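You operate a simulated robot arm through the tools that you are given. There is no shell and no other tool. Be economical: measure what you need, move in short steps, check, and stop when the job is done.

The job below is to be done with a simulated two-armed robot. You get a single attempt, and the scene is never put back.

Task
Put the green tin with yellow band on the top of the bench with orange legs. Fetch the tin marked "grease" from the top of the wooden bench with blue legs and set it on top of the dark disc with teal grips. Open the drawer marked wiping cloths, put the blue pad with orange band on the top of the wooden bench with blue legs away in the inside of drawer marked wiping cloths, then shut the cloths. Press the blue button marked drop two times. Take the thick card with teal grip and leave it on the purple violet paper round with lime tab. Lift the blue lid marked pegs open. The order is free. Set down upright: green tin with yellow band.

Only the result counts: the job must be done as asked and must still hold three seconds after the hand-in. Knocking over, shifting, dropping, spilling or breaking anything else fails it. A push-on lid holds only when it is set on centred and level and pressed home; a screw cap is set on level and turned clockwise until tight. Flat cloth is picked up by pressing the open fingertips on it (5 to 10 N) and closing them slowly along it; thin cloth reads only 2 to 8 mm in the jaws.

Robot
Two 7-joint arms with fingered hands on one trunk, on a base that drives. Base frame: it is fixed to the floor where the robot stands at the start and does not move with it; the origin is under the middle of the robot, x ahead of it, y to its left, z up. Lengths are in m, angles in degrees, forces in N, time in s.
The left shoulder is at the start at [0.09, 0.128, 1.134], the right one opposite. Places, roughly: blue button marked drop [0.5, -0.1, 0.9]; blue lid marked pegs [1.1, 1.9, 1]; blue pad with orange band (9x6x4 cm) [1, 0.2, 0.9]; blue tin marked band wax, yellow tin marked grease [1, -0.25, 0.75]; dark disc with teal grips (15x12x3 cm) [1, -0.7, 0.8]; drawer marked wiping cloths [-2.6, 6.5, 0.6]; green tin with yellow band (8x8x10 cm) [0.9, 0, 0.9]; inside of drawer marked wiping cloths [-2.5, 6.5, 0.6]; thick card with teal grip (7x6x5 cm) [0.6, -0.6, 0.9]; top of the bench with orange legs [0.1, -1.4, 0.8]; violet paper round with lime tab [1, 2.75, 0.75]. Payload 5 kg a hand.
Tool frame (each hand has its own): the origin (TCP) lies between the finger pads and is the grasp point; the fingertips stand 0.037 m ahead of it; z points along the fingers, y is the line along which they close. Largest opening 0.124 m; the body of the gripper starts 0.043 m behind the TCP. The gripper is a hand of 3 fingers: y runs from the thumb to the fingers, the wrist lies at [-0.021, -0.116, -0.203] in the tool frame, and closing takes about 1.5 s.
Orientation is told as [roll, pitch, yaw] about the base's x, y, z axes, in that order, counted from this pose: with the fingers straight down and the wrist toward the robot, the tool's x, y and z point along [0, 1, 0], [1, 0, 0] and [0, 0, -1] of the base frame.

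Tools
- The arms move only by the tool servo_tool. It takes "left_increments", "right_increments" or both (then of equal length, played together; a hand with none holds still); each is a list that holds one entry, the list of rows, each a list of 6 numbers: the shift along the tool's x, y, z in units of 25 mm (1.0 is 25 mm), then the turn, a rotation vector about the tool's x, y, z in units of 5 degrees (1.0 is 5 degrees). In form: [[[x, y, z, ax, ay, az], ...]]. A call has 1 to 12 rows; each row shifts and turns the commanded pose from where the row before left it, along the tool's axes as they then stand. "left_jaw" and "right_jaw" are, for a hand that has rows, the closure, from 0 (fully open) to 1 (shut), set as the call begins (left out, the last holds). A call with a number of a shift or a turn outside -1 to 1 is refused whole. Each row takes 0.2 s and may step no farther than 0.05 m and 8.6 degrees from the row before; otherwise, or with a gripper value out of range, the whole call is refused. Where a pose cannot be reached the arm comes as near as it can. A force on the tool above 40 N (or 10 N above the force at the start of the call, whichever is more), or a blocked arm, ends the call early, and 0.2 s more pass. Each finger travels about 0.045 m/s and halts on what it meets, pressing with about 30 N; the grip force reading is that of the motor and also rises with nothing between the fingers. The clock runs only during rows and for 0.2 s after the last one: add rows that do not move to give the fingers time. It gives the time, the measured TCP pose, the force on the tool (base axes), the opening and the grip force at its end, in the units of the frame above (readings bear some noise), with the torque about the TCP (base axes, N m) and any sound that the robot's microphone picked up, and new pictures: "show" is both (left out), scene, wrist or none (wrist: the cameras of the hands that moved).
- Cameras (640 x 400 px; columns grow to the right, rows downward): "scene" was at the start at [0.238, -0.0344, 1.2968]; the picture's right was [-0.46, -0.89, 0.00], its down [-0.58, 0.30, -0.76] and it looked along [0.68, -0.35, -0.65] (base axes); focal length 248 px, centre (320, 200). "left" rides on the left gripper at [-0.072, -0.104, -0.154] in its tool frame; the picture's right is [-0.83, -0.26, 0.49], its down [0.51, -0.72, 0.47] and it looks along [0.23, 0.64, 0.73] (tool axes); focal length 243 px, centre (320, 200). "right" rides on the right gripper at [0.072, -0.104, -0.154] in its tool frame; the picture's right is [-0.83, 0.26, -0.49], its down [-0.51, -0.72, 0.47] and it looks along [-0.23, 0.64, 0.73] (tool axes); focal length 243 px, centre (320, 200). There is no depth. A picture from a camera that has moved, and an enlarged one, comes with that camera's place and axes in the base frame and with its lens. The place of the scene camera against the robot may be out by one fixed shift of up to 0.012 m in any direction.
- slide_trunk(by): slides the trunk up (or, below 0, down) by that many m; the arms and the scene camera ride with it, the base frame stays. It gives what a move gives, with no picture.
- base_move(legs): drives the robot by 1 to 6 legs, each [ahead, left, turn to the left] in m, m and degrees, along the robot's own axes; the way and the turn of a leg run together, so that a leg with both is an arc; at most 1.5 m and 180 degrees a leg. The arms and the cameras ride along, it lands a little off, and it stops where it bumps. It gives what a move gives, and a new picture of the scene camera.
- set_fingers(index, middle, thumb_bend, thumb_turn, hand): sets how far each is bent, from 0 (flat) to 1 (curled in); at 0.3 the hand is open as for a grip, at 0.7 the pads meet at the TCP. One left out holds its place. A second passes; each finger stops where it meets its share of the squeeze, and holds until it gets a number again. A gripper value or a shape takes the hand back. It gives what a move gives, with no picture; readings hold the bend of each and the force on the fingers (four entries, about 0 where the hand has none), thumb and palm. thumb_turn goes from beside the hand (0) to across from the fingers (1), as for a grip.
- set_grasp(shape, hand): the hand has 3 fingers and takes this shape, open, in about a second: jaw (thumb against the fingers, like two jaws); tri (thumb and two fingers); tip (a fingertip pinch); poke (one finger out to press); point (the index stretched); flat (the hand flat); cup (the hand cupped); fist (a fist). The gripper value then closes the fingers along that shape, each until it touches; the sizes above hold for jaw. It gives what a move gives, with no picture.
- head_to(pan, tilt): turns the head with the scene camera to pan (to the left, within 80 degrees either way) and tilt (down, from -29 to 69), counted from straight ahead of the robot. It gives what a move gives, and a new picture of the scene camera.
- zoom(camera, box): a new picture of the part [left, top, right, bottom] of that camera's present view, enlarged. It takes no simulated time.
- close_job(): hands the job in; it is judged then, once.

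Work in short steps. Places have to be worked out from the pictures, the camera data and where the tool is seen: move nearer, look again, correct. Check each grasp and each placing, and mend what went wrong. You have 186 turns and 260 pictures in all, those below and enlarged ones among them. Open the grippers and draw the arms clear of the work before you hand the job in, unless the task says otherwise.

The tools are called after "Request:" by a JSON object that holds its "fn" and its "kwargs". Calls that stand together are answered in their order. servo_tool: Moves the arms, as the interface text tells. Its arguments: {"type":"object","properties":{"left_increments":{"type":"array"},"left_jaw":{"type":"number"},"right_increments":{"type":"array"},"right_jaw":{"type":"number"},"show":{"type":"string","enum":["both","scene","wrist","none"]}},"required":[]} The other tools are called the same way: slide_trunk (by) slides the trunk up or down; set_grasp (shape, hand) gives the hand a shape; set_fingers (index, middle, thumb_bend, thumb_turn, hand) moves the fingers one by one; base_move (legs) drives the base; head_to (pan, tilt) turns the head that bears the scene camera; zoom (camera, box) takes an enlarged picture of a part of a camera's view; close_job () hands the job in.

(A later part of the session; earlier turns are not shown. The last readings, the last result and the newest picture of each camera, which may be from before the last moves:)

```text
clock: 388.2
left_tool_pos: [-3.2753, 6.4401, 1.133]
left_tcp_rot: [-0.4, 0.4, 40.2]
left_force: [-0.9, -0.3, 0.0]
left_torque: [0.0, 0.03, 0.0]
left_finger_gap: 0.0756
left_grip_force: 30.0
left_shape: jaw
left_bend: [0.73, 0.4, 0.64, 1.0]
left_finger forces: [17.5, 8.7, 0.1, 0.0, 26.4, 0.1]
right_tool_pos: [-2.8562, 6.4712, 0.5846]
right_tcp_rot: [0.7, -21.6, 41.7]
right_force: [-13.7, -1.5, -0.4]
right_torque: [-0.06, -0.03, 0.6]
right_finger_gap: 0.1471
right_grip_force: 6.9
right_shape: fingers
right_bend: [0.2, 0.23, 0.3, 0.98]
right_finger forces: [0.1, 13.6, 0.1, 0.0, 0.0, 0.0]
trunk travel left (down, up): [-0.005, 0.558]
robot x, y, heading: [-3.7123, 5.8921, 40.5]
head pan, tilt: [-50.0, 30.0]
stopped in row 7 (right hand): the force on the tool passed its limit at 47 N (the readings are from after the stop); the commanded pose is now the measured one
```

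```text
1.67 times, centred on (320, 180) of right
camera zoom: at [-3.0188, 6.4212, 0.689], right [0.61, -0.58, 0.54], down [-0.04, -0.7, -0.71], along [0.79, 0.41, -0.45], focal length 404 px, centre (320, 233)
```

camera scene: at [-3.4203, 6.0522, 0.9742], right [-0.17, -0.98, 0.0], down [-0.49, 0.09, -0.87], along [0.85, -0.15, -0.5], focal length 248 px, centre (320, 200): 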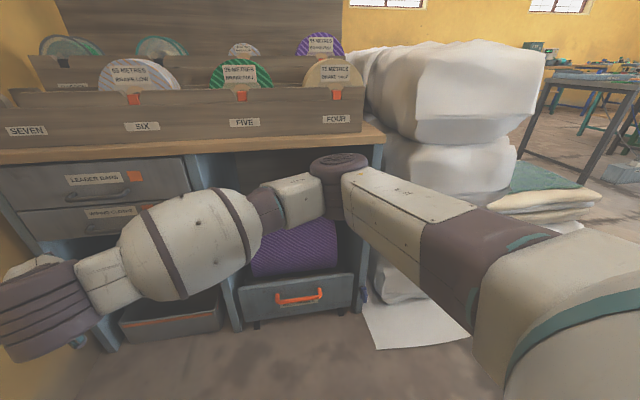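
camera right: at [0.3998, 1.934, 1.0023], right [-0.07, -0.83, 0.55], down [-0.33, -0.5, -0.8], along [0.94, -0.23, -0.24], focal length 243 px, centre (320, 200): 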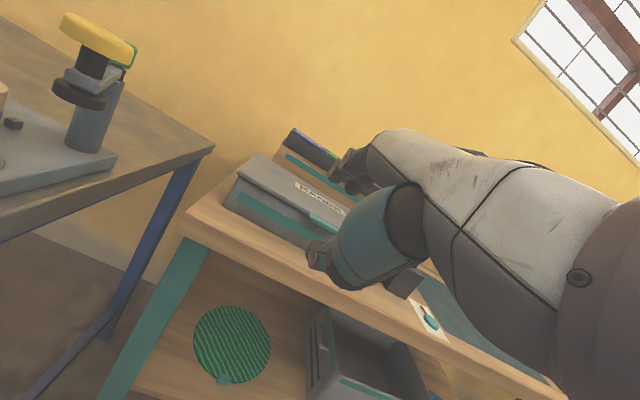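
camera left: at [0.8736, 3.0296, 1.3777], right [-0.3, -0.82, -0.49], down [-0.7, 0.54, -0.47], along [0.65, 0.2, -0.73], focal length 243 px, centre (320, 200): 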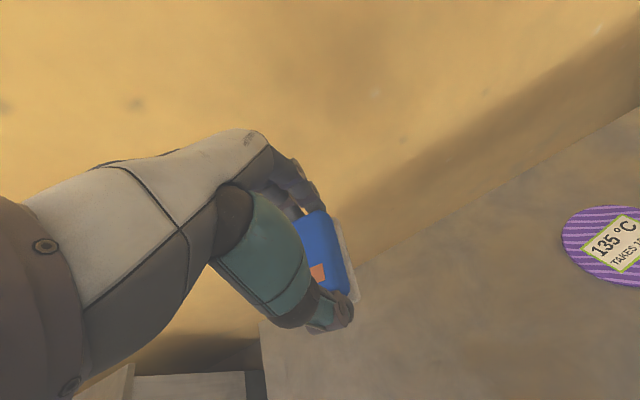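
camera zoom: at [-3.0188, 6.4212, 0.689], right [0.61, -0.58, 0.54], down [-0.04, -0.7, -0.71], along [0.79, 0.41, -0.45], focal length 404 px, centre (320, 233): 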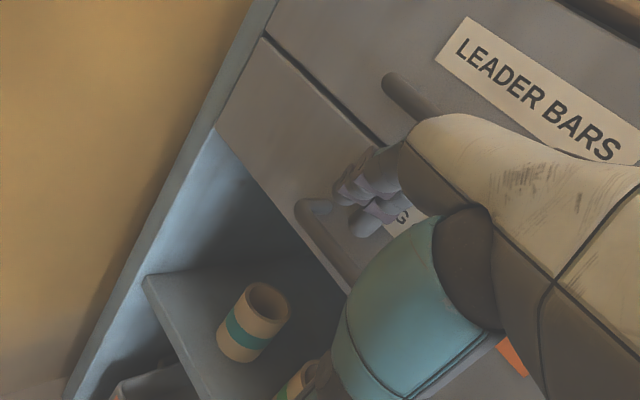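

Fingertips now rest on the drawer face, above the bar. Back off 4 mm and curl the fingers behind the bar.

Request:
{"fn": "servo_tool", "kwargs": {"right_increments": [[[0.11, -0.12, -0.05, 0, 0, 0], [0, 0, 0, 0, 0, 0]]], "show": "none"}}

Request:
{"fn": "set_fingers", "kwargs": {"hand": "right", "index": 0.5, "middle": 0.5}}

Request:
{"fn": "zoom", "kwargs": {"camera": "right", "box": [200, 60, 440, 300]}}

```text
clock: 388.8
left_tool_pos: [-3.2752, 6.4396, 1.1326]
left_tcp_rot: [-0.4, 0.4, 40.0]
left_force: [-0.6, -0.2, -0.8]
left_torque: [-0.02, -0.01, 0.02]
left_finger_gap: 0.0757
left_grip_force: 29.6
left_shape: jaw
left_bend: [0.73, 0.4, 0.64, 1.0]
left_finger forces: [17.5, 8.8, 0.0, 0.0, 26.4, 0.0]
right_tool_pos: [-2.856, 6.4699, 0.5838]
right_tcp_rot: [0.7, -21.6, 41.4]
right_force: [-10.5, 0.9, -1.5]
right_torque: [-0.06, 0.08, 0.62]
right_finger_gap: 0.1469
right_grip_force: 5.3
right_shape: fingers
right_bend: [0.2, 0.23, 0.3, 0.98]
right_finger forces: [0.0, 10.1, 0.0, 0.0, 0.0, 0.0]
trunk travel left (down, up): [-0.005, 0.558]
robot x, y, heading: [-3.7094, 5.8948, 40.4]
head pan, tilt: [-50.0, 30.0]
```

```text
clock: 389.8
left_tool_pos: [-3.2748, 6.4381, 1.1315]
left_tcp_rot: [-0.4, 0.4, 40.0]
left_force: [-0.2, 0.2, -1.7]
left_torque: [-0.01, 0.01, 0.0]
left_finger_gap: 0.0756
left_grip_force: 29.8
left_shape: jaw
left_bend: [0.73, 0.4, 0.64, 1.0]
left_finger forces: [17.5, 8.8, 0.0, 0.1, 26.4, 0.0]
right_tool_pos: [-2.8569, 6.4692, 0.5866]
right_tcp_rot: [0.6, -21.7, 41.4]
right_force: [-0.9, 3.6, 15.5]
right_torque: [0.64, -0.61, 0.06]
right_finger_gap: 0.1116
right_grip_force: 7.4
right_shape: fingers
right_bend: [0.41, 0.51, 0.3, 0.98]
right_finger forces: [10.8, 4.0, 0.1, 0.0, 0.0, 0.1]
trunk travel left (down, up): [-0.005, 0.558]
robot x, y, heading: [-3.7081, 5.8923, 40.3]
head pan, tilt: [-50.0, 30.0]
```

```text
1.67 times, centred on (320, 180) of right
camera zoom: at [-3.0203, 6.4195, 0.6906], right [0.6, -0.58, 0.54], down [-0.04, -0.7, -0.71], along [0.8, 0.41, -0.44], focal length 404 px, centre (320, 233)
```

zoom: 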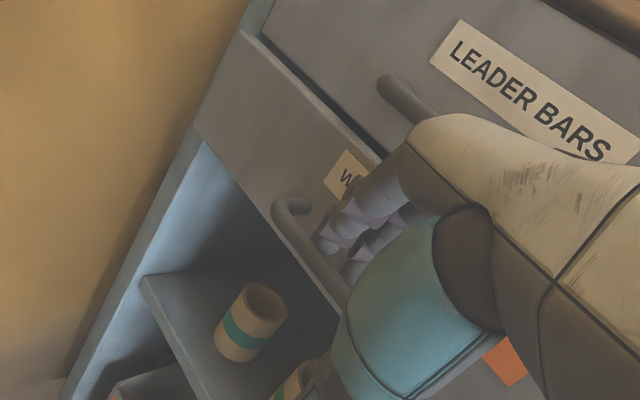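

The fingers have curled behind the bar and the drawer already started to open. Pull straight in −x.

Request:
{"fn": "servo_tool", "kwargs": {"right_increments": [[[0.39, -0.43, -0.17, 0, 0, 0], [0.39, -0.43, -0.17, 0, 0, 0], [0.45, -0.5, -0.2, 0, 0, 0], [0.45, -0.5, -0.2, 0, 0, 0], [0.45, -0.5, -0.2, 0, 0, 0], [0.45, -0.5, -0.2, 0, 0, 0], [0, 0, 0, 0, 0, 0]]], "show": "none"}}

Request:
{"fn": "zoom", "kwargs": {"camera": "right", "box": [200, 60, 440, 300]}}

```text
clock: 391.4
left_tool_pos: [-3.2745, 6.4403, 1.132]
left_tcp_rot: [-0.3, 0.4, 40.0]
left_force: [0.0, 0.4, -0.4]
left_torque: [0.0, -0.01, -0.03]
left_finger_gap: 0.0755
left_grip_force: 29.7
left_shape: jaw
left_bend: [0.73, 0.4, 0.64, 1.0]
left_finger forces: [17.5, 8.8, 0.1, 0.1, 26.3, 0.1]
right_tool_pos: [-2.9563, 6.4668, 0.5844]
right_tcp_rot: [0.7, -21.6, 41.5]
right_force: [-1.1, 7.1, 8.1]
right_torque: [0.39, -0.36, 0.2]
right_finger_gap: 0.1123
right_grip_force: 7.0
right_shape: fingers
right_bend: [0.41, 0.51, 0.3, 0.98]
right_finger forces: [7.9, 6.1, 0.0, 0.0, 0.1, 0.0]
trunk travel left (down, up): [-0.005, 0.558]
robot x, y, heading: [-3.7147, 5.8902, 40.4]
head pan, tilt: [-50.0, 30.0]
```

```text
1.67 times, centred on (320, 180) of right
camera zoom: at [-3.1205, 6.4166, 0.6895], right [0.6, -0.58, 0.54], down [-0.04, -0.7, -0.71], along [0.8, 0.41, -0.45], focal length 404 px, centre (320, 233)
```

zoom: 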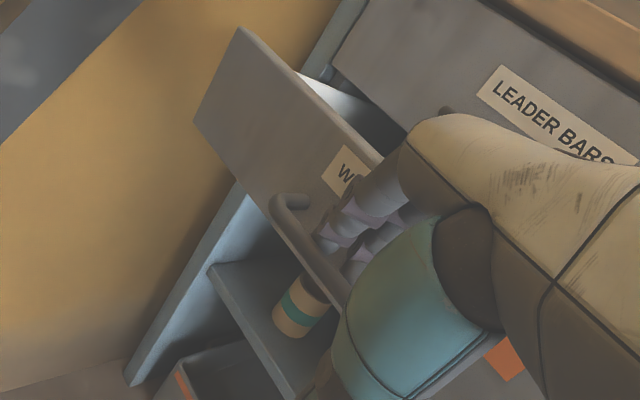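

Excellent, it opens smoothly. Pull another 12 cm.

Request:
{"fn": "servo_tool", "kwargs": {"right_increments": [[[0.45, -0.5, -0.2, 0, 0, 0], [0.45, -0.5, -0.2, 0, 0, 0], [0.45, -0.5, -0.2, 0, 0, 0], [0.45, -0.5, -0.2, 0, 0, 0], [0.45, -0.5, -0.2, 0, 0, 0], [0.45, -0.5, -0.2, 0, 0, 0], [0.45, -0.5, -0.2, 0, 0, 0], [0, 0, 0, 0, 0, 0]]], "show": "none"}}

Request:
{"fn": "head_to", "kwargs": {"pan": 0, "tilt": 40}}

```text
clock: 393.2
left_tool_pos: [-3.2745, 6.4409, 1.1316]
left_tcp_rot: [-0.3, 0.4, 40.1]
left_force: [-0.1, 0.7, -0.1]
left_torque: [-0.03, 0.01, -0.01]
left_finger_gap: 0.0754
left_grip_force: 29.7
left_shape: jaw
left_bend: [0.73, 0.4, 0.64, 1.0]
left_finger forces: [17.6, 8.8, 0.0, 0.1, 26.4, 0.0]
right_tool_pos: [-3.0625, 6.4618, 0.5843]
right_tcp_rot: [0.6, -21.6, 41.5]
right_force: [-0.6, 7.5, 2.7]
right_torque: [0.19, -0.1, 0.17]
right_finger_gap: 0.1118
right_grip_force: 6.6
right_shape: fingers
right_bend: [0.41, 0.52, 0.3, 0.98]
right_finger forces: [6.9, 6.2, 0.0, 0.0, 0.0, 0.1]
right hand out of reach, approached as far as the arm can: row 7
trunk travel left (down, up): [-0.005, 0.558]
robot x, y, heading: [-3.7091, 5.8911, 40.2]
head pan, tilt: [-50.0, 30.0]
```

```text
clock: 394.4
left_tool_pos: [-3.2743, 6.4402, 1.1312]
left_tcp_rot: [-0.3, 0.4, 40.1]
left_force: [0.5, 0.4, -0.8]
left_torque: [0.01, 0.01, -0.01]
left_finger_gap: 0.0754
left_grip_force: 30.0
left_shape: jaw
left_bend: [0.73, 0.4, 0.64, 1.0]
left_finger forces: [17.5, 8.7, 0.1, 0.0, 26.4, 0.1]
right_tool_pos: [-3.0629, 6.4617, 0.5842]
right_tcp_rot: [0.7, -21.6, 41.5]
right_force: [-0.6, 7.9, 1.3]
right_torque: [0.21, -0.11, 0.14]
right_finger_gap: 0.1114
right_grip_force: 6.3
right_shape: fingers
right_bend: [0.42, 0.52, 0.3, 0.98]
right_finger forces: [6.9, 6.3, 0.0, 0.1, 0.0, 0.1]
trunk travel left (down, up): [-0.005, 0.558]
robot x, y, heading: [-3.711, 5.8934, 40.3]
head pan, tilt: [0.0, 40.0]
camera scene: at [-3.4471, 6.1241, 0.9587], right [0.65, -0.76, 0.0], down [-0.49, -0.42, -0.77], along [0.58, 0.5, -0.64], focal length 248 px, centre (320, 200)
```

scene: 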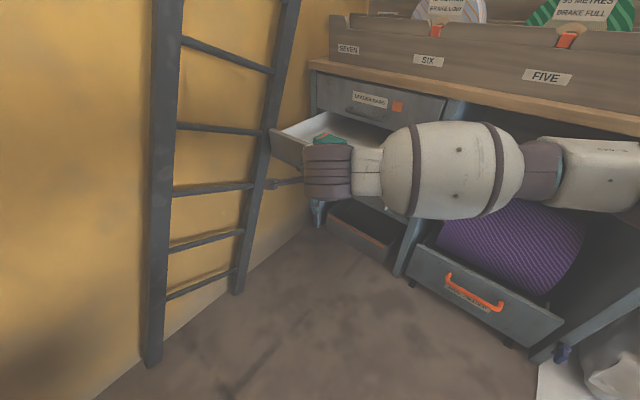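

Drawer is open about 21 cm. Release: uncurl the fingers, then withdraw the right hand back and to the right.

Request:
{"fn": "set_fingers", "kwargs": {"hand": "right", "index": 0.15, "middle": 0.15, "thumb_bend": 0.3}}

Request:
{"fn": "servo_tool", "kwargs": {"right_increments": [[[0, 0.2, -0.5, 0, 0, 0], [0, 0.2, -0.5, 0, 0, 0], [0.4, -0.6, -0.3, 0, 0, 0], [0.4, -0.7, -0.3, 0, 0, 0], [0.4, -0.7, -0.3, 0.5, 0, 0], [0.4, -0.7, -0.3, 0.8, 0, 0], [-0.9, -0.4, 0, 0.8, 0, 0], [-1, -0.4, 0, 0.8, 0, 0], [-1, -0.4, 0, 0.8, 0, 0], [-1, -0.4, 0, 0.6, 0, 0], [-1, -0.4, 0, 0, 0, 0], [-1, 0, 0, 0, 0, 0]]], "show": "scene"}}

```text
clock: 395.4
left_tool_pos: [-3.274, 6.4399, 1.1314]
left_tcp_rot: [-0.4, 0.3, 40.0]
left_force: [-0.4, 0.4, -1.0]
left_torque: [0.01, -0.02, -0.02]
left_finger_gap: 0.0753
left_grip_force: 30.0
left_shape: jaw
left_bend: [0.73, 0.4, 0.64, 1.0]
left_finger forces: [17.5, 8.9, 0.0, 0.0, 26.4, 0.1]
right_tool_pos: [-3.0619, 6.4627, 0.5835]
right_tcp_rot: [0.7, -21.6, 41.4]
right_force: [-0.1, -0.2, 0.2]
right_torque: [-0.04, 0.01, 0.01]
right_finger_gap: 0.1555
right_grip_force: 0.1
right_shape: fingers
right_bend: [0.15, 0.15, 0.3, 0.98]
right_finger forces: [0.1, 0.0, 0.0, 0.1, 0.0, 0.0]
trunk travel left (down, up): [-0.005, 0.558]
robot x, y, heading: [-3.7103, 5.89, 40.4]
head pan, tilt: [0.0, 40.0]
```

```text
clock: 397.9
left_tool_pos: [-3.2746, 6.4393, 1.1312]
left_tcp_rot: [-0.4, 0.4, 40.0]
left_force: [0.3, 0.0, 0.0]
left_torque: [0.02, 0.0, 0.02]
left_finger_gap: 0.0754
left_grip_force: 29.8
left_shape: jaw
left_bend: [0.73, 0.4, 0.64, 1.0]
left_finger forces: [17.6, 8.8, 0.0, 0.0, 26.4, 0.0]
right_tool_pos: [-3.0242, 6.2968, 0.6055]
right_tcp_rot: [0.6, -0.1, 41.7]
right_force: [0.2, 0.3, 0.2]
right_torque: [0.0, 0.0, 0.02]
right_finger_gap: 0.1557
right_grip_force: 0.0
right_shape: fingers
right_bend: [0.15, 0.15, 0.3, 0.98]
right_finger forces: [0.1, 0.1, 0.1, 0.0, 0.0, 0.1]
right hand out of reach, approached as far as the arm can: row 3, 4, 5, 6
trunk travel left (down, up): [-0.005, 0.558]
robot x, y, heading: [-3.7095, 5.8889, 40.4]
head pan, tilt: [0.0, 40.0]
camera scene: at [-3.4468, 6.1234, 0.9588], right [0.65, -0.76, 0.0], down [-0.49, -0.42, -0.77], along [0.58, 0.5, -0.64], focal length 248 px, centre (320, 200)
```

scene: 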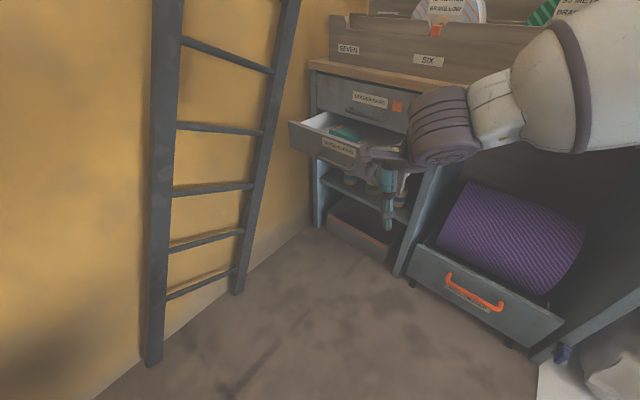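

Drawer stays open. Pull the right hand further back, and zoom on the open drawer.

Request:
{"fn": "servo_tool", "kwargs": {"right_increments": [[[-0.6, -0.8, 0, 0, 0, 0], [-0.6, -0.8, 0, 0, 0, 0], [-0.6, -0.8, 0, 0, 0, 0], [-0.6, -0.8, 0, 0, 0, 0], [-0.6, -0.8, 0, 0, 0, 0], [-0.6, -0.8, 0, 0, 0, 0], [0, 0, 0, 0, 0, 0]]], "right_jaw": 0, "show": "none"}}

Request:
{"fn": "zoom", "kwargs": {"camera": "scene", "box": [260, 50, 440, 200]}}

```text
clock: 399.6
left_tool_pos: [-3.2743, 6.4404, 1.1304]
left_tcp_rot: [-0.4, 0.4, 40.0]
left_force: [0.7, -0.4, 0.4]
left_torque: [-0.03, -0.01, 0.04]
left_finger_gap: 0.0754
left_grip_force: 30.1
left_shape: jaw
left_bend: [0.73, 0.4, 0.64, 1.0]
left_finger forces: [17.5, 8.7, 0.0, 0.1, 26.4, 0.1]
right_tool_pos: [-3.0545, 6.1518, 0.6012]
right_tcp_rot: [0.6, -0.1, 41.8]
right_force: [0.9, -0.2, 0.1]
right_torque: [0.01, 0.02, 0.02]
right_finger_gap: 0.1239
right_grip_force: 0.0
right_shape: jaw
right_bend: [0.3, 0.3, 0.3, 0.98]
right_finger forces: [0.1, 0.0, 0.0, 0.1, 0.1, 0.0]
trunk travel left (down, up): [-0.005, 0.558]
robot x, y, heading: [-3.7112, 5.8928, 40.1]
head pan, tilt: [0.0, 40.0]
```

```text
2.67 times, centred on (350, 125) of scene
camera zoom: at [-3.447, 6.1244, 0.9586], right [0.65, -0.76, 0.0], down [-0.49, -0.42, -0.77], along [0.58, 0.5, -0.64], focal length 663 px, centre (240, 400)
```

zoom: 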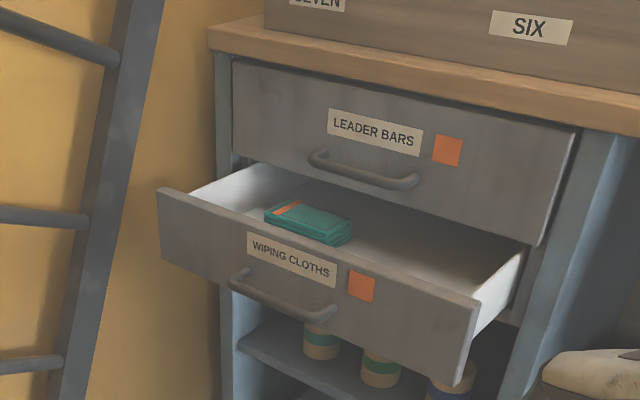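

The drawer is open ~14 cm (handle now at x≈-2.93). I'd like it wider: hook its front panel's top edge from inside with the right fingers. Move the right hand above the edge's right part.

Request:
{"fn": "servo_tool", "kwargs": {"right_increments": [[[0.27, 0.6, -0.9, 0, 0, 0], [0.27, 0.8, -0.9, 0, 0, 0], [0.27, 0.9, -0.9, 0, 0, 0], [0.27, 0.9, -0.9, 0, 0, 0], [0.27, 1, -0.9, 0, 0, 0], [0.27, 1, -0.3, 0, 0, 0], [0.27, 1, 0, 0, 0, 0], [0.27, 1, 0, 0, 0, 0], [0.27, 1, 0, 0, 0, 0], [0.27, 1, 0, 0, 0, 0], [0.27, 1, 0, 0, 0, 0], [0.27, 1, 0, 0, 0, 0]]], "show": "none"}}

Request:
{"fn": "zoom", "kwargs": {"camera": "right", "box": [160, 100, 480, 360]}}

```text
clock: 402.1
left_tool_pos: [-3.274, 6.441, 1.131]
left_tcp_rot: [-0.4, 0.4, 40.0]
left_force: [0.6, 0.7, 0.1]
left_torque: [-0.02, 0.01, 0.02]
left_finger_gap: 0.0756
left_grip_force: 29.7
left_shape: jaw
left_bend: [0.73, 0.4, 0.64, 1.0]
left_finger forces: [17.6, 8.8, 0.0, 0.1, 26.5, 0.0]
right_tool_pos: [-2.8974, 6.3982, 0.7221]
right_tcp_rot: [0.7, 0.1, 41.8]
right_force: [0.7, 0.4, 0.2]
right_torque: [0.0, -0.02, -0.02]
right_finger_gap: 0.1237
right_grip_force: 0.0
right_shape: jaw
right_bend: [0.3, 0.3, 0.3, 0.98]
right_finger forces: [0.0, 0.0, 0.0, 0.1, 0.0, 0.0]
trunk travel left (down, up): [-0.005, 0.558]
robot x, y, heading: [-3.7111, 5.8891, 40.4]
head pan, tilt: [0.0, 40.0]
```

```text
1.54 times, centred on (320, 230) of right
camera zoom: at [-3.0239, 6.3802, 0.8761], right [0.75, -0.45, 0.48], down [-0.2, -0.85, -0.48], along [0.63, 0.26, -0.73], focal length 373 px, centre (320, 154)
```

zoom: 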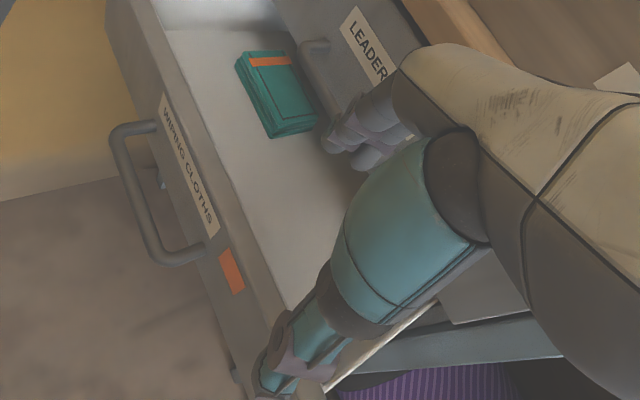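

The view shows the thumb just outside the front panel and the fingers inside. Back 1 cm, lower 7.5 cm to straddle the panel, then pull 13 cm in −x.

Request:
{"fn": "servo_tool", "kwargs": {"right_increments": [[[0.27, -0.3, 0.3, 0, 0, 0], [0, 0, 0.7, 0, 0, 0], [0, 0, 0.7, 0, 0, 0], [0, 0, 0.7, 0, 0, 0], [0, 0, 0.5, 0, 0, 0], [0, 0, 0, 0, 0, 0]]], "show": "none"}}

Request:
{"fn": "servo_tool", "kwargs": {"right_increments": [[[0.5, -0.55, 0, 0, 0, 0], [0.5, -0.55, 0, 0, 0, 0], [0.5, -0.55, 0, 0, 0, 0], [0.5, -0.55, 0, 0, 0, 0], [0.5, -0.55, 0, 0, 0, 0], [0.5, -0.55, 0, 0, 0, 0], [0.5, -0.55, 0, 0, 0, 0], [0, 0, 0, 0, 0, 0]]], "show": "none"}}

Request:
{"fn": "zoom", "kwargs": {"camera": "right", "box": [160, 100, 480, 360]}}

```text
clock: 403.6
left_tool_pos: [-3.2749, 6.4407, 1.1312]
left_tcp_rot: [-0.3, 0.4, 39.9]
left_force: [0.0, -0.2, -0.3]
left_torque: [-0.01, 0.01, -0.03]
left_finger_gap: 0.0752
left_grip_force: 30.2
left_shape: jaw
left_bend: [0.73, 0.4, 0.64, 1.0]
left_finger forces: [17.6, 8.8, 0.1, 0.0, 26.4, 0.0]
right_tool_pos: [-2.9078, 6.3969, 0.6504]
right_tcp_rot: [0.7, -0.2, 41.7]
right_force: [0.9, 0.8, -0.6]
right_torque: [0.01, 0.01, 0.01]
right_finger_gap: 0.1239
right_grip_force: 0.1
right_shape: jaw
right_bend: [0.3, 0.3, 0.3, 0.98]
right_finger forces: [0.0, 0.1, 0.1, 0.0, 0.0, 0.1]
trunk travel left (down, up): [-0.005, 0.558]
robot x, y, heading: [-3.7106, 5.894, 40.3]
head pan, tilt: [0.0, 40.0]
```

```text
clock: 405.4
left_tool_pos: [-3.2739, 6.4393, 1.1315]
left_tcp_rot: [-0.3, 0.4, 40.0]
left_force: [-1.0, 0.8, -1.3]
left_torque: [-0.03, 0.03, -0.02]
left_finger_gap: 0.0753
left_grip_force: 30.4
left_shape: jaw
left_bend: [0.73, 0.4, 0.64, 1.0]
left_finger forces: [17.6, 8.8, 0.0, 0.0, 26.5, 0.1]
right_tool_pos: [-3.0394, 6.3991, 0.6536]
right_tcp_rot: [0.7, -0.1, 41.8]
right_force: [-0.3, 0.2, -0.2]
right_torque: [-0.01, 0.03, 0.0]
right_finger_gap: 0.1238
right_grip_force: 0.0
right_shape: jaw
right_bend: [0.3, 0.3, 0.3, 0.98]
right_finger forces: [0.0, 0.0, 0.0, 0.1, 0.0, 0.0]
trunk travel left (down, up): [-0.005, 0.558]
robot x, y, heading: [-3.715, 5.8938, 40.9]
head pan, tilt: [0.0, 40.0]
```

```text
1.54 times, centred on (320, 230) of right
camera zoom: at [-3.1668, 6.3808, 0.8068], right [0.75, -0.45, 0.48], down [-0.2, -0.85, -0.48], along [0.63, 0.26, -0.73], focal length 373 px, centre (320, 154)
```

zoom: 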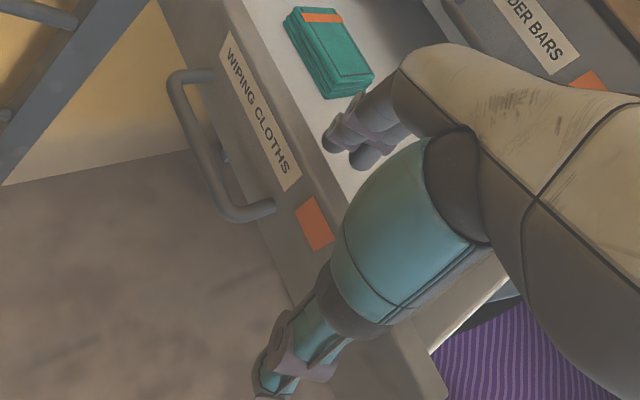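

Drawer is now open ~27 cm. Raise the right hand out and tuck it back, then rotate the base right ~22° and go forward so the left hand can reach over the drawer.

Request:
{"fn": "servo_tool", "kwargs": {"right_increments": [[[0, 0, -0.9, 0, 0, 0], [0, 0, -1, 0, 0, 0], [0, 0, -1, 0, 0, 0], [0, 0, -1, 0, 0, 0], [-0.4, -1, 0, 0, 0, 0], [-0.6, -1, 0, 0, 0, 0], [-0.6, -1, 0, 0, 0, 0], [-0.6, -1, 0, 0, 0, 0], [-0.6, -1, 0, 0, 0, 0], [-0.6, -1, 0, 0, 0, 0], [-0.6, -1, 0, 0, 0, 0], [0, 0, 0, 0, 0, 0]]], "show": "none"}}

Request:
{"fn": "base_move", "kwargs": {"legs": [[0, 0, -22], [0.1, 0.04, 0]]}}

```text
clock: 407.9
left_tool_pos: [-3.2741, 6.4414, 1.1315]
left_tcp_rot: [-0.3, 0.4, 40.0]
left_force: [0.4, 0.2, -1.0]
left_torque: [-0.02, -0.01, 0.02]
left_finger_gap: 0.0754
left_grip_force: 30.4
left_shape: jaw
left_bend: [0.73, 0.4, 0.64, 1.0]
left_finger forces: [17.7, 8.8, 0.0, 0.0, 26.4, 0.1]
right_tool_pos: [-3.1049, 6.2074, 0.7494]
right_tcp_rot: [0.6, -0.1, 41.7]
right_force: [-0.3, 0.0, 0.1]
right_torque: [-0.02, 0.02, 0.01]
right_finger_gap: 0.1238
right_grip_force: 0.0
right_shape: jaw
right_bend: [0.3, 0.3, 0.3, 0.98]
right_finger forces: [0.0, 0.0, 0.1, 0.1, 0.0, 0.0]
trunk travel left (down, up): [-0.005, 0.558]
robot x, y, heading: [-3.7135, 5.8941, 40.5]
head pan, tilt: [0.0, 40.0]
```

```text
clock: 409.7
left_tool_pos: [-3.0997, 6.2347, 1.131]
left_tcp_rot: [-0.4, 0.4, 17.9]
left_force: [0.0, 0.4, -0.6]
left_torque: [-0.01, 0.0, -0.03]
left_finger_gap: 0.0755
left_grip_force: 30.1
left_shape: jaw
left_bend: [0.73, 0.4, 0.64, 1.0]
left_finger forces: [17.4, 8.6, 0.0, 0.1, 26.0, 0.0]
right_tool_pos: [-3.0289, 5.9541, 0.7497]
right_tcp_rot: [0.6, -0.1, 19.5]
right_force: [0.0, 0.0, -0.7]
right_torque: [0.02, 0.0, 0.0]
right_finger_gap: 0.1237
right_grip_force: 0.1
right_shape: jaw
right_bend: [0.3, 0.3, 0.3, 0.98]
right_finger forces: [0.0, 0.0, 0.1, 0.1, 0.0, 0.0]
trunk travel left (down, up): [-0.005, 0.558]
robot x, y, heading: [-3.7109, 5.8949, 18.1]
head pan, tilt: [0.0, 40.0]
stopped in leg 2: the robot was blocked; the commanded pose is now the measured one
camera scene: at [-3.3811, 6.0063, 0.9587], right [0.31, -0.95, 0.0], down [-0.61, -0.2, -0.77], along [0.73, 0.24, -0.64], focal length 248 px, centre (320, 200)
```

scene: 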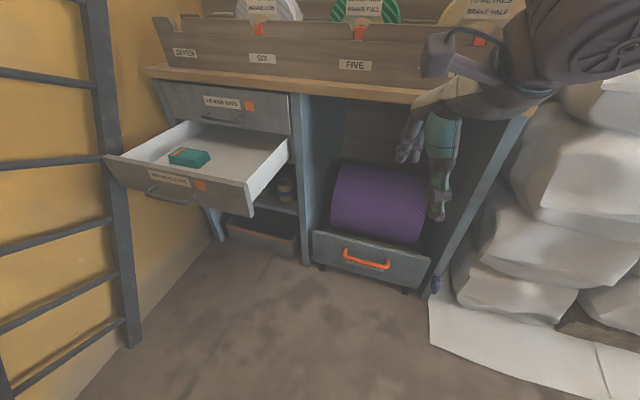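

Drawer wide open: interior x −2.995…−2.77, y 6.31…6.69; cloth at (−2.87,6.60). The pad goes at about (−2.91,6.42). Lower the left hand first to z≈0.75, then move over.

Request:
{"fn": "servo_tool", "kwargs": {"left_increments": [[[0, 0, 1, 0, 0, 0], [0, 0, 1, 0, 0, 0], [0, 0, 1, 0, 0, 0], [0, 0, 1, 0, 0, 0], [0, 0, 1, 0, 0, 0], [0, 0, 1, 0, 0, 0], [0, 0, 1, 0, 0, 0], [0, 0, 1, 0, 0, 0], [0, 0, 1, 0, 0, 0], [0, 0, 1, 0, 0, 0], [0, 0, 1, 0, 0, 0], [0, 0, 1, 0, 0, 0]]], "show": "none"}}

Request:
{"fn": "servo_tool", "kwargs": {"left_increments": [[[0, 0, 0.9, 0, 0, 0], [0, 0, 0.9, 0, 0, 0], [0, 0, 0.9, 0, 0, 0], [0.5, 0.95, 0.4, 0, 0, 0], [0.5, 0.95, 0, 0, 0, 0], [0.5, 0.95, 0, 0, 0, 0], [0.5, 0.95, 0, 0, 0, 0], [0.5, 0.95, 0, 0, 0, 0], [0.5, 0.95, 0, 0, 0, 0], [0.5, 0.95, 0, 0, 0, 0], [0.5, 0.95, 0, 0, 0, 0], [0.4, 0.95, 0, 0, 0, 0]]], "show": "scene"}}

```text
clock: 412.3
left_tool_pos: [-3.102, 6.2303, 0.832]
left_tcp_rot: [-0.5, 0.3, 17.7]
left_force: [-0.3, -0.4, 0.0]
left_torque: [0.04, -0.03, 0.01]
left_finger_gap: 0.0753
left_grip_force: 29.9
left_shape: jaw
left_bend: [0.73, 0.4, 0.64, 1.0]
left_finger forces: [17.2, 8.5, 0.0, 0.1, 25.9, 0.1]
right_tool_pos: [-3.0306, 5.9537, 0.7483]
right_tcp_rot: [0.7, -0.2, 19.5]
right_force: [-1.0, -0.7, 0.7]
right_torque: [0.02, -0.04, 0.03]
right_finger_gap: 0.124
right_grip_force: 0.0
right_shape: jaw
right_bend: [0.3, 0.3, 0.3, 0.98]
right_finger forces: [0.0, 0.0, 0.0, 0.0, 0.0, 0.1]
trunk travel left (down, up): [-0.005, 0.558]
robot x, y, heading: [-3.7121, 5.8923, 18.2]
head pan, tilt: [0.0, 40.0]
```

```text
clock: 414.9
left_tool_pos: [-2.9308, 6.4025, 0.7521]
left_tcp_rot: [-0.5, 0.4, 17.9]
left_force: [-0.4, 0.3, -0.2]
left_torque: [0.0, 0.01, 0.01]
left_finger_gap: 0.075
left_grip_force: 30.0
left_shape: jaw
left_bend: [0.73, 0.4, 0.64, 1.0]
left_finger forces: [17.2, 8.8, 0.0, 0.0, 25.9, 0.0]
right_tool_pos: [-3.0294, 5.9542, 0.7488]
right_tcp_rot: [0.7, -0.1, 19.5]
right_force: [0.2, 0.1, -0.5]
right_torque: [0.04, -0.03, 0.01]
right_finger_gap: 0.1234
right_grip_force: 0.1
right_shape: jaw
right_bend: [0.3, 0.3, 0.3, 0.98]
right_finger forces: [0.0, 0.0, 0.0, 0.0, 0.0, 0.0]
trunk travel left (down, up): [-0.005, 0.558]
robot x, y, heading: [-3.7104, 5.8919, 18.0]
head pan, tilt: [0.0, 40.0]
camera scene: at [-3.3808, 6.0062, 0.9586], right [0.31, -0.95, 0.0], down [-0.61, -0.2, -0.77], along [0.73, 0.24, -0.64], focal length 248 px, centre (320, 200)
```

scene: 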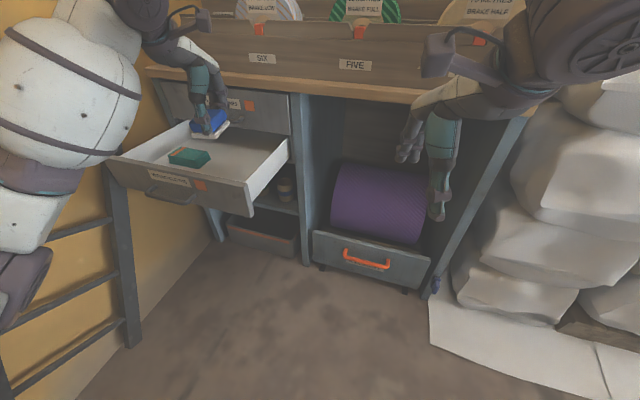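

Pad is above the drawer's free area. Lower carefully.

Request:
{"fn": "servo_tool", "kwargs": {"left_increments": [[[0, 0, 0.7, 0, 0, 0], [0, 0, 0.7, 0, 0, 0], [0, 0, 0.7, 0, 0, 0], [0, 0, 0.7, 0, 0, 0], [0, 0, 0.7, 0, 0, 0], [0, 0, 0.6, 0, 0, 0], [0, 0, 0.4, 0, 0, 0], [0, 0, 0, 0, 0, 0]]], "show": "wrist"}}

```text
clock: 416.7
left_tool_pos: [-2.9307, 6.4006, 0.6396]
left_tcp_rot: [-0.4, 0.3, 17.9]
left_force: [-0.1, -0.2, -0.6]
left_torque: [-0.01, -0.01, 0.02]
left_finger_gap: 0.0753
left_grip_force: 29.8
left_shape: jaw
left_bend: [0.73, 0.4, 0.64, 1.0]
left_finger forces: [17.2, 8.5, 0.0, 0.0, 25.9, 0.0]
right_tool_pos: [-3.0289, 5.9535, 0.7493]
right_tcp_rot: [0.7, -0.1, 19.5]
right_force: [0.9, 0.3, 0.4]
right_torque: [0.04, -0.04, 0.02]
right_finger_gap: 0.1238
right_grip_force: 0.1
right_shape: jaw
right_bend: [0.3, 0.3, 0.3, 0.98]
right_finger forces: [0.0, 0.1, 0.0, 0.0, 0.0, 0.1]
trunk travel left (down, up): [-0.005, 0.558]
robot x, y, heading: [-3.7133, 5.8912, 18.1]
head pan, tilt: [0.0, 40.0]
camera left: at [-3.0068, 6.3012, 0.7946], right [0.0, -0.87, -0.48], down [-0.84, 0.26, -0.47], along [0.54, 0.41, -0.74], focal length 243 px, centre (320, 200)
```

left: 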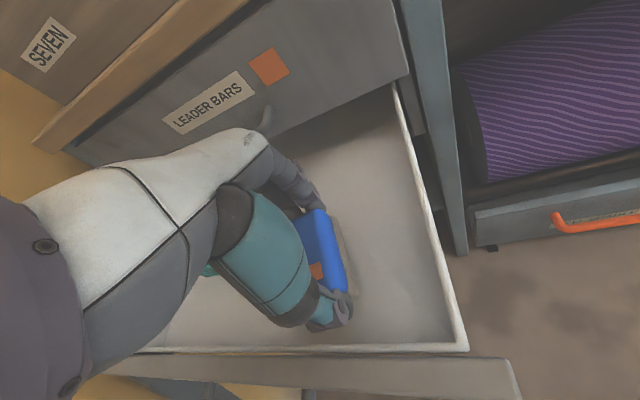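

Well inside the drawer. Creep down until contact.

Request:
{"fn": "servo_tool", "kwargs": {"left_increments": [[[0, 0, 0.2, 0, 0, 0], [0, 0, 0.2, 0, 0, 0], [0, 0, 0.2, 0, 0, 0], [0, 0, 0.15, 0, 0, 0], [0, 0, 0, 0, 0, 0]]], "show": "none"}}

Request:
{"fn": "servo_tool", "kwargs": {"left_increments": [[[0, 0, 0.15, 0, 0, 0], [0, 0, 0.15, 0, 0, 0], [0, 0, 0, 0, 0, 0]]], "show": "none"}}

Request:
{"fn": "servo_tool", "kwargs": {"left_increments": [[[0, 0, 0.15, 0, 0, 0], [0, 0, 0.15, 0, 0, 0], [0, 0, 0, 0, 0, 0]]], "show": "none"}}

```text
clock: 417.9
left_tool_pos: [-2.9324, 6.4005, 0.6201]
left_tcp_rot: [-0.4, 0.5, 17.8]
left_force: [0.4, -0.1, -0.9]
left_torque: [-0.01, 0.0, -0.02]
left_finger_gap: 0.0752
left_grip_force: 29.7
left_shape: jaw
left_bend: [0.73, 0.4, 0.64, 1.0]
left_finger forces: [17.1, 8.6, 0.0, 0.0, 25.8, 0.0]
right_tool_pos: [-3.0295, 5.9541, 0.7497]
right_tcp_rot: [0.6, -0.1, 19.5]
right_force: [0.4, 0.0, 0.1]
right_torque: [0.0, 0.01, -0.01]
right_finger_gap: 0.1241
right_grip_force: 0.1
right_shape: jaw
right_bend: [0.3, 0.3, 0.3, 0.98]
right_finger forces: [0.0, 0.1, 0.0, 0.0, 0.0, 0.0]
trunk travel left (down, up): [-0.005, 0.558]
robot x, y, heading: [-3.71, 5.895, 18.3]
head pan, tilt: [0.0, 40.0]
```

```text
clock: 418.7
left_tool_pos: [-2.9316, 6.4005, 0.6125]
left_tcp_rot: [-0.5, 0.4, 17.7]
left_force: [-0.2, 0.4, -1.4]
left_torque: [-0.02, -0.01, 0.02]
left_finger_gap: 0.0751
left_grip_force: 30.3
left_shape: jaw
left_bend: [0.73, 0.4, 0.64, 1.0]
left_finger forces: [17.2, 8.6, 0.0, 0.0, 25.9, 0.0]
right_tool_pos: [-3.0303, 5.9542, 0.7494]
right_tcp_rot: [0.6, 0.0, 19.5]
right_force: [-0.2, -0.3, 0.4]
right_torque: [0.01, -0.02, 0.0]
right_finger_gap: 0.1238
right_grip_force: 0.1
right_shape: jaw
right_bend: [0.3, 0.3, 0.3, 0.98]
right_finger forces: [0.0, 0.0, 0.0, 0.0, 0.1, 0.0]
trunk travel left (down, up): [-0.005, 0.558]
robot x, y, heading: [-3.7133, 5.8909, 18.1]
head pan, tilt: [0.0, 40.0]
```

```text
clock: 419.5
left_tool_pos: [-2.9322, 6.3993, 0.6073]
left_tcp_rot: [-0.5, 0.2, 17.8]
left_force: [0.2, -1.2, 20.7]
left_torque: [0.05, -0.18, -0.05]
left_finger_gap: 0.0749
left_grip_force: 30.4
left_shape: jaw
left_bend: [0.73, 0.4, 0.64, 1.0]
left_finger forces: [18.3, 10.3, 0.0, 0.0, 28.9, 0.0]
right_tool_pos: [-3.0293, 5.9542, 0.7503]
right_tcp_rot: [0.7, -0.2, 19.4]
right_force: [0.7, 0.1, -1.2]
right_torque: [-0.03, 0.0, 0.05]
right_finger_gap: 0.124
right_grip_force: 0.0
right_shape: jaw
right_bend: [0.3, 0.3, 0.3, 0.98]
right_finger forces: [0.0, 0.1, 0.1, 0.0, 0.1, 0.0]
trunk travel left (down, up): [-0.005, 0.558]
robot x, y, heading: [-3.7116, 5.8878, 18.1]
head pan, tilt: [0.0, 40.0]
```

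Contact on the drawer floor. Relax 2 mm and open (jaw 0.1), then raise.

Request:
{"fn": "servo_tool", "kwargs": {"left_increments": [[[0, 0, -0.1, 0, 0, 0], [0, 0, 0, 0, 0, 0]]], "show": "none"}}

Request:
{"fn": "servo_tool", "kwargs": {"left_increments": [[[0, 0, 0, 0, 0, 0], [0, 0, 0, 0, 0, 0], [0, 0, 0, 0, 0, 0], [0, 0, 0, 0, 0, 0], [0, 0, 0, 0, 0, 0], [0, 0, 0, 0, 0, 0], [0, 0, 0, 0, 0, 0]]], "left_jaw": 0.1, "show": "wrist"}}

```text
clock: 420.1
left_tool_pos: [-2.932, 6.4002, 0.6069]
left_tcp_rot: [-0.4, 0.5, 17.8]
left_force: [-0.5, -0.8, 12.6]
left_torque: [0.2, -0.33, -0.04]
left_finger_gap: 0.0749
left_grip_force: 29.9
left_shape: jaw
left_bend: [0.73, 0.4, 0.64, 1.0]
left_finger forces: [18.2, 10.2, 0.0, 0.1, 28.7, 0.0]
right_tool_pos: [-3.03, 5.9547, 0.7494]
right_tcp_rot: [0.6, -0.1, 19.5]
right_force: [-0.3, 0.1, -0.4]
right_torque: [-0.01, 0.02, 0.0]
right_finger_gap: 0.1239
right_grip_force: 0.1
right_shape: jaw
right_bend: [0.3, 0.3, 0.3, 0.98]
right_finger forces: [0.0, 0.0, 0.0, 0.0, 0.0, 0.0]
trunk travel left (down, up): [-0.005, 0.558]
robot x, y, heading: [-3.7155, 5.8921, 18.4]
head pan, tilt: [0.0, 40.0]
```

```text
clock: 421.7
left_tool_pos: [-2.9315, 6.3986, 0.6073]
left_tcp_rot: [-0.4, 0.3, 17.8]
left_force: [0.1, 0.0, 0.0]
left_torque: [0.02, 0.01, -0.04]
left_finger_gap: 0.1114
left_grip_force: 0.2
left_shape: jaw
left_bend: [0.28, 0.32, 0.38, 0.98]
left_finger forces: [0.0, 0.1, 0.0, 0.0, 0.0, 0.0]
right_tool_pos: [-3.0301, 5.9539, 0.7495]
right_tcp_rot: [0.6, -0.2, 19.5]
right_force: [0.2, 0.1, 0.0]
right_torque: [0.0, 0.01, 0.02]
right_finger_gap: 0.124
right_grip_force: 0.1
right_shape: jaw
right_bend: [0.3, 0.3, 0.3, 0.98]
right_finger forces: [0.0, 0.0, 0.0, 0.0, 0.0, 0.0]
trunk travel left (down, up): [-0.005, 0.558]
robot x, y, heading: [-3.7141, 5.895, 18.2]
head pan, tilt: [0.0, 40.0]
camera left: at [-3.0074, 6.2994, 0.762], right [0.0, -0.87, -0.48], down [-0.84, 0.26, -0.47], along [0.54, 0.41, -0.74], focal length 243 px, centre (320, 200)
```

left: 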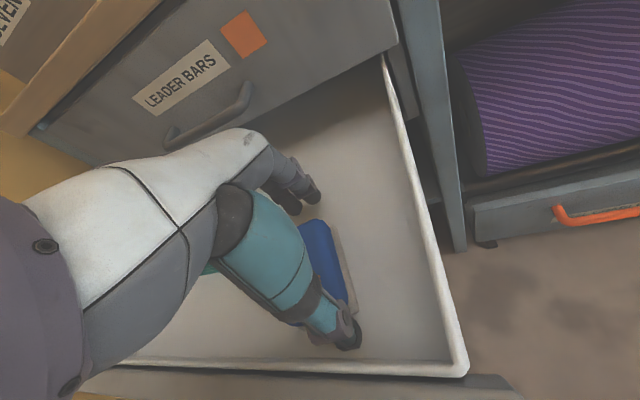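

Pad is in the drawer. Retrace the left hand's path: up, back, up.

Request:
{"fn": "servo_tool", "kwargs": {"left_increments": [[[0, 0, -0.6, 0, 0, 0], [0, 0, -1, 0, 0, 0], [0, 0, -1, 0, 0, 0], [0, 0, -1, 0, 0, 0], [0, 0, -1, 0, 0, 0], [0, 0, -1, 0, 0, 0], [-0.5, -0.95, -0.2, 0, 0, 0], [-0.5, -0.95, -0.2, 0, 0, 0], [-0.5, -0.95, -0.2, 0, 0, 0], [-0.5, -0.95, -0.2, 0, 0, 0], [-0.5, -0.95, -0.2, 0, 0, 0], [-0.5, -0.95, -0.2, 0, 0, 0]]], "show": "none"}}

Request:
{"fn": "servo_tool", "kwargs": {"left_increments": [[[-0.5, -0.95, -0.5, 0, 0, 0], [-0.5, -0.95, -0.8, 0, 0, 0], [-0.4, -0.95, -1, 0, 0, 0], [0, 0, -1, 0, 0, 0], [0, 0, -1, 0, 0, 0], [0, 0, -1, 0, 0, 0], [0, 0, -1, 0, 0, 0], [0, 0, -1, 0, 0, 0], [0, 0, -1, 0, 0, 0], [0, 0, -1, 0, 0, 0], [0, 0, -1, 0, 0, 0], [0, 0, 0, 0, 0, 0]]], "show": "none"}}

Request:
{"fn": "base_move", "kwargs": {"legs": [[0, 0, 22]]}}

```text
clock: 424.3
left_tool_pos: [-3.0429, 6.2857, 0.7779]
left_tcp_rot: [-0.4, 0.4, 17.8]
left_force: [-1.3, 0.5, 0.0]
left_torque: [-0.03, 0.02, -0.02]
left_finger_gap: 0.1115
left_grip_force: 0.1
left_shape: jaw
left_bend: [0.28, 0.32, 0.38, 0.98]
left_finger forces: [0.0, 0.0, 0.0, 0.0, 0.0, 0.0]
right_tool_pos: [-3.0301, 5.9549, 0.7509]
right_tcp_rot: [0.6, -0.1, 19.4]
right_force: [0.0, -1.0, 0.3]
right_torque: [-0.02, -0.01, 0.01]
right_finger_gap: 0.1238
right_grip_force: 0.0
right_shape: jaw
right_bend: [0.3, 0.3, 0.3, 0.98]
right_finger forces: [0.0, 0.1, 0.1, 0.0, 0.0, 0.0]
trunk travel left (down, up): [-0.005, 0.558]
robot x, y, heading: [-3.7099, 5.8907, 18.4]
head pan, tilt: [0.0, 40.0]
```

```text
clock: 426.9
left_tool_pos: [-3.0991, 6.2322, 1.0384]
left_tcp_rot: [-0.5, 0.4, 17.8]
left_force: [0.7, -0.2, -0.8]
left_torque: [0.02, -0.04, 0.04]
left_finger_gap: 0.1116
left_grip_force: 0.1
left_shape: jaw
left_bend: [0.28, 0.32, 0.38, 0.98]
left_finger forces: [0.0, 0.0, 0.0, 0.0, 0.0, 0.1]
right_tool_pos: [-3.0297, 5.9538, 0.7489]
right_tcp_rot: [0.6, -0.1, 19.5]
right_force: [0.1, 0.0, 0.0]
right_torque: [0.0, -0.03, -0.02]
right_finger_gap: 0.124
right_grip_force: 0.1
right_shape: jaw
right_bend: [0.3, 0.3, 0.3, 0.98]
right_finger forces: [0.0, 0.0, 0.0, 0.1, 0.0, 0.1]
trunk travel left (down, up): [-0.005, 0.558]
robot x, y, heading: [-3.7127, 5.893, 18.2]
head pan, tilt: [0.0, 40.0]
```

```text
clock: 428.5
left_tool_pos: [-3.2692, 6.4336, 1.0388]
left_tcp_rot: [-0.5, 0.4, 39.5]
left_force: [-0.7, -0.5, 0.6]
left_torque: [-0.02, -0.03, -0.01]
left_finger_gap: 0.1115
left_grip_force: 0.0
left_shape: jaw
left_bend: [0.28, 0.32, 0.38, 0.98]
left_finger forces: [0.0, 0.2, 0.0, 0.1, 0.0, 0.1]
right_tool_pos: [-3.1015, 6.2014, 0.7492]
right_tcp_rot: [0.5, -0.1, 41.1]
right_force: [0.3, 0.6, -0.1]
right_torque: [0.0, -0.01, -0.01]
right_finger_gap: 0.1237
right_grip_force: 0.1
right_shape: jaw
right_bend: [0.3, 0.3, 0.3, 0.98]
right_finger forces: [0.0, 0.0, 0.1, 0.0, 0.0, 0.0]
trunk travel left (down, up): [-0.005, 0.558]
robot x, y, heading: [-3.7129, 5.8929, 40.0]
head pan, tilt: [0.0, 40.0]
camera scene: at [-3.4456, 6.1217, 0.9588], right [0.64, -0.77, 0.0], down [-0.49, -0.41, -0.77], along [0.59, 0.49, -0.64], focal length 248 px, centre (320, 200)
```

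scene: 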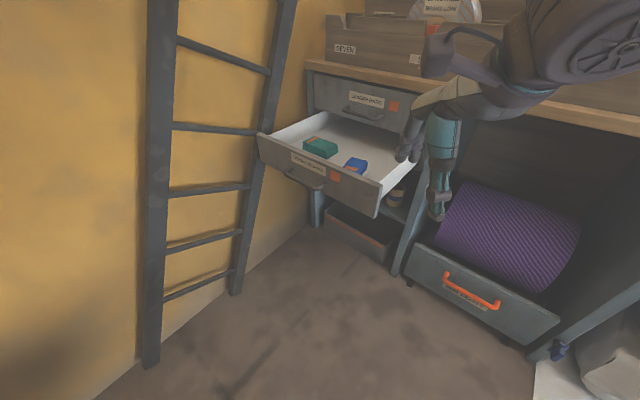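

Pad is visible in the drawer. Now shut it: bring the right hand in front of the panel (pointing down, right of the handle) and push +x.

Request:
{"fn": "servo_tool", "kwargs": {"right_increments": [[[0.9, 0.5, 0, 0, 0, 0], [1, 0.5, 0, 0, 0, 0], [1, 0.5, 0, 0, 0, 0], [1, 0.5, 0, 0, 0, 0], [1, 0.5, 0, 0, 0, 0], [1, 0.5, 0, 0, 0, 0], [0, 0, 0.9, 0, 0, 0], [0, 0, 0.9, 0, 0, 0], [0, 0, 0.9, 0, 0, 0], [0, 0, 0.9, 0, 0, 0], [0, 0, 0.9, 0, 0, 0], [0, 0, 0.6, 0, 0, 0]]], "show": "none"}}

Request:
{"fn": "zoom", "kwargs": {"camera": "right", "box": [160, 60, 480, 360]}}

```text
clock: 431.1
left_tool_pos: [-3.268, 6.4342, 1.0367]
left_tcp_rot: [-0.4, 0.4, 39.4]
left_force: [0.0, -0.2, -0.2]
left_torque: [0.01, 0.01, 0.01]
left_finger_gap: 0.1112
left_grip_force: 0.0
left_shape: jaw
left_bend: [0.28, 0.32, 0.38, 0.98]
left_finger forces: [0.0, 0.0, 0.0, 0.0, 0.0, 0.0]
right_tool_pos: [-3.1417, 6.3627, 0.6229]
right_tcp_rot: [0.8, -0.2, 41.2]
right_force: [0.4, 1.9, 0.4]
right_torque: [0.02, 0.04, -0.01]
right_finger_gap: 0.1239
right_grip_force: 0.2
right_shape: jaw
right_bend: [0.3, 0.3, 0.3, 0.98]
right_finger forces: [0.1, 0.1, 0.0, 0.1, 0.0, 0.1]
trunk travel left (down, up): [-0.005, 0.558]
robot x, y, heading: [-3.7151, 5.894, 39.9]
head pan, tilt: [0.0, 40.0]
```

```text
1.33 times, centred on (320, 210) of right
camera zoom: at [-3.2692, 6.3461, 0.7772], right [0.75, -0.46, 0.48], down [-0.21, -0.85, -0.48], along [0.63, 0.26, -0.73], focal length 324 px, centre (320, 187)
```

zoom: 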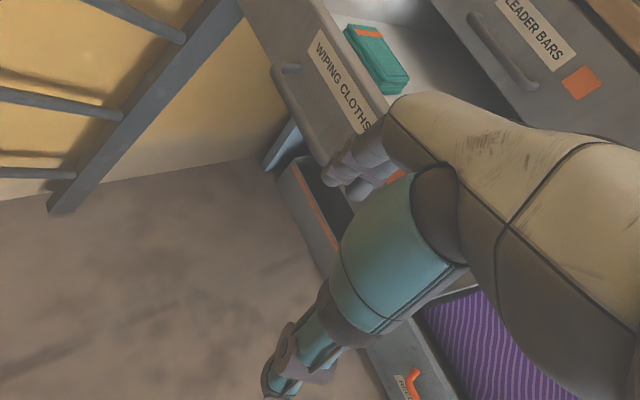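

Fingers are in front of the panel. Push +x.

Request:
{"fn": "servo_tool", "kwargs": {"right_increments": [[[-0.5, 0.57, 0, 0, 0, 0], [-0.6, 0.7, 0, 0, 0, 0], [-0.6, 0.7, 0, 0, 0, 0], [-0.6, 0.7, 0, 0, 0, 0], [-0.6, 0.7, 0, 0, 0, 0], [-0.6, 0.7, 0, 0, 0, 0], [-0.6, 0.7, 0, 0, 0, 0], [-0.6, 0.7, 0, 0, 0, 0], [-0.6, 0.7, 0, 0, 0, 0], [-0.6, 0.7, 0, 0, 0, 0], [0, 0, 0, 0, 0, 0]]], "show": "none"}}

Request:
{"fn": "zoom", "kwargs": {"camera": "right", "box": [160, 60, 480, 360]}}

```text
clock: 433.5
left_tool_pos: [-3.2683, 6.4344, 1.0395]
left_tcp_rot: [-0.4, 0.4, 39.6]
left_force: [-0.3, -0.1, 0.7]
left_torque: [0.01, -0.01, 0.04]
left_finger_gap: 0.1119
left_grip_force: 0.0
left_shape: jaw
left_bend: [0.28, 0.32, 0.38, 0.98]
left_finger forces: [0.0, 0.0, 0.0, 0.0, 0.0, 0.0]
right_tool_pos: [-2.9147, 6.365, 0.6246]
right_tcp_rot: [0.5, -0.1, 41.2]
right_force: [0.1, 0.2, -0.4]
right_torque: [0.01, 0.0, -0.01]
right_finger_gap: 0.124
right_grip_force: 0.1
right_shape: jaw
right_bend: [0.3, 0.3, 0.3, 0.98]
right_finger forces: [0.0, 0.1, 0.1, 0.0, 0.0, 0.0]
trunk travel left (down, up): [-0.005, 0.558]
robot x, y, heading: [-3.7123, 5.893, 39.8]
head pan, tilt: [0.0, 40.0]
```

```text
1.33 times, centred on (320, 210) of right
camera zoom: at [-3.042, 6.3486, 0.7779], right [0.75, -0.46, 0.48], down [-0.21, -0.85, -0.48], along [0.63, 0.25, -0.73], focal length 324 px, centre (320, 187)
```

zoom: 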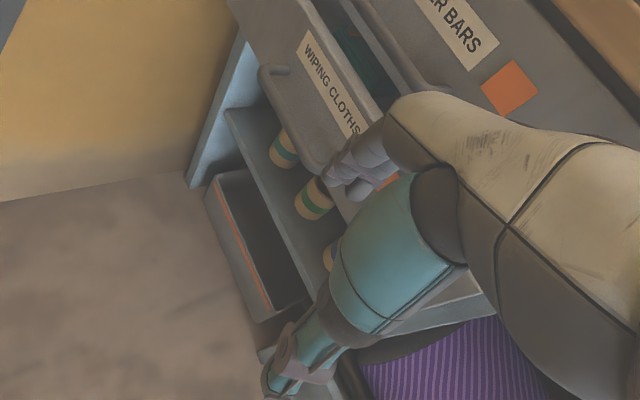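

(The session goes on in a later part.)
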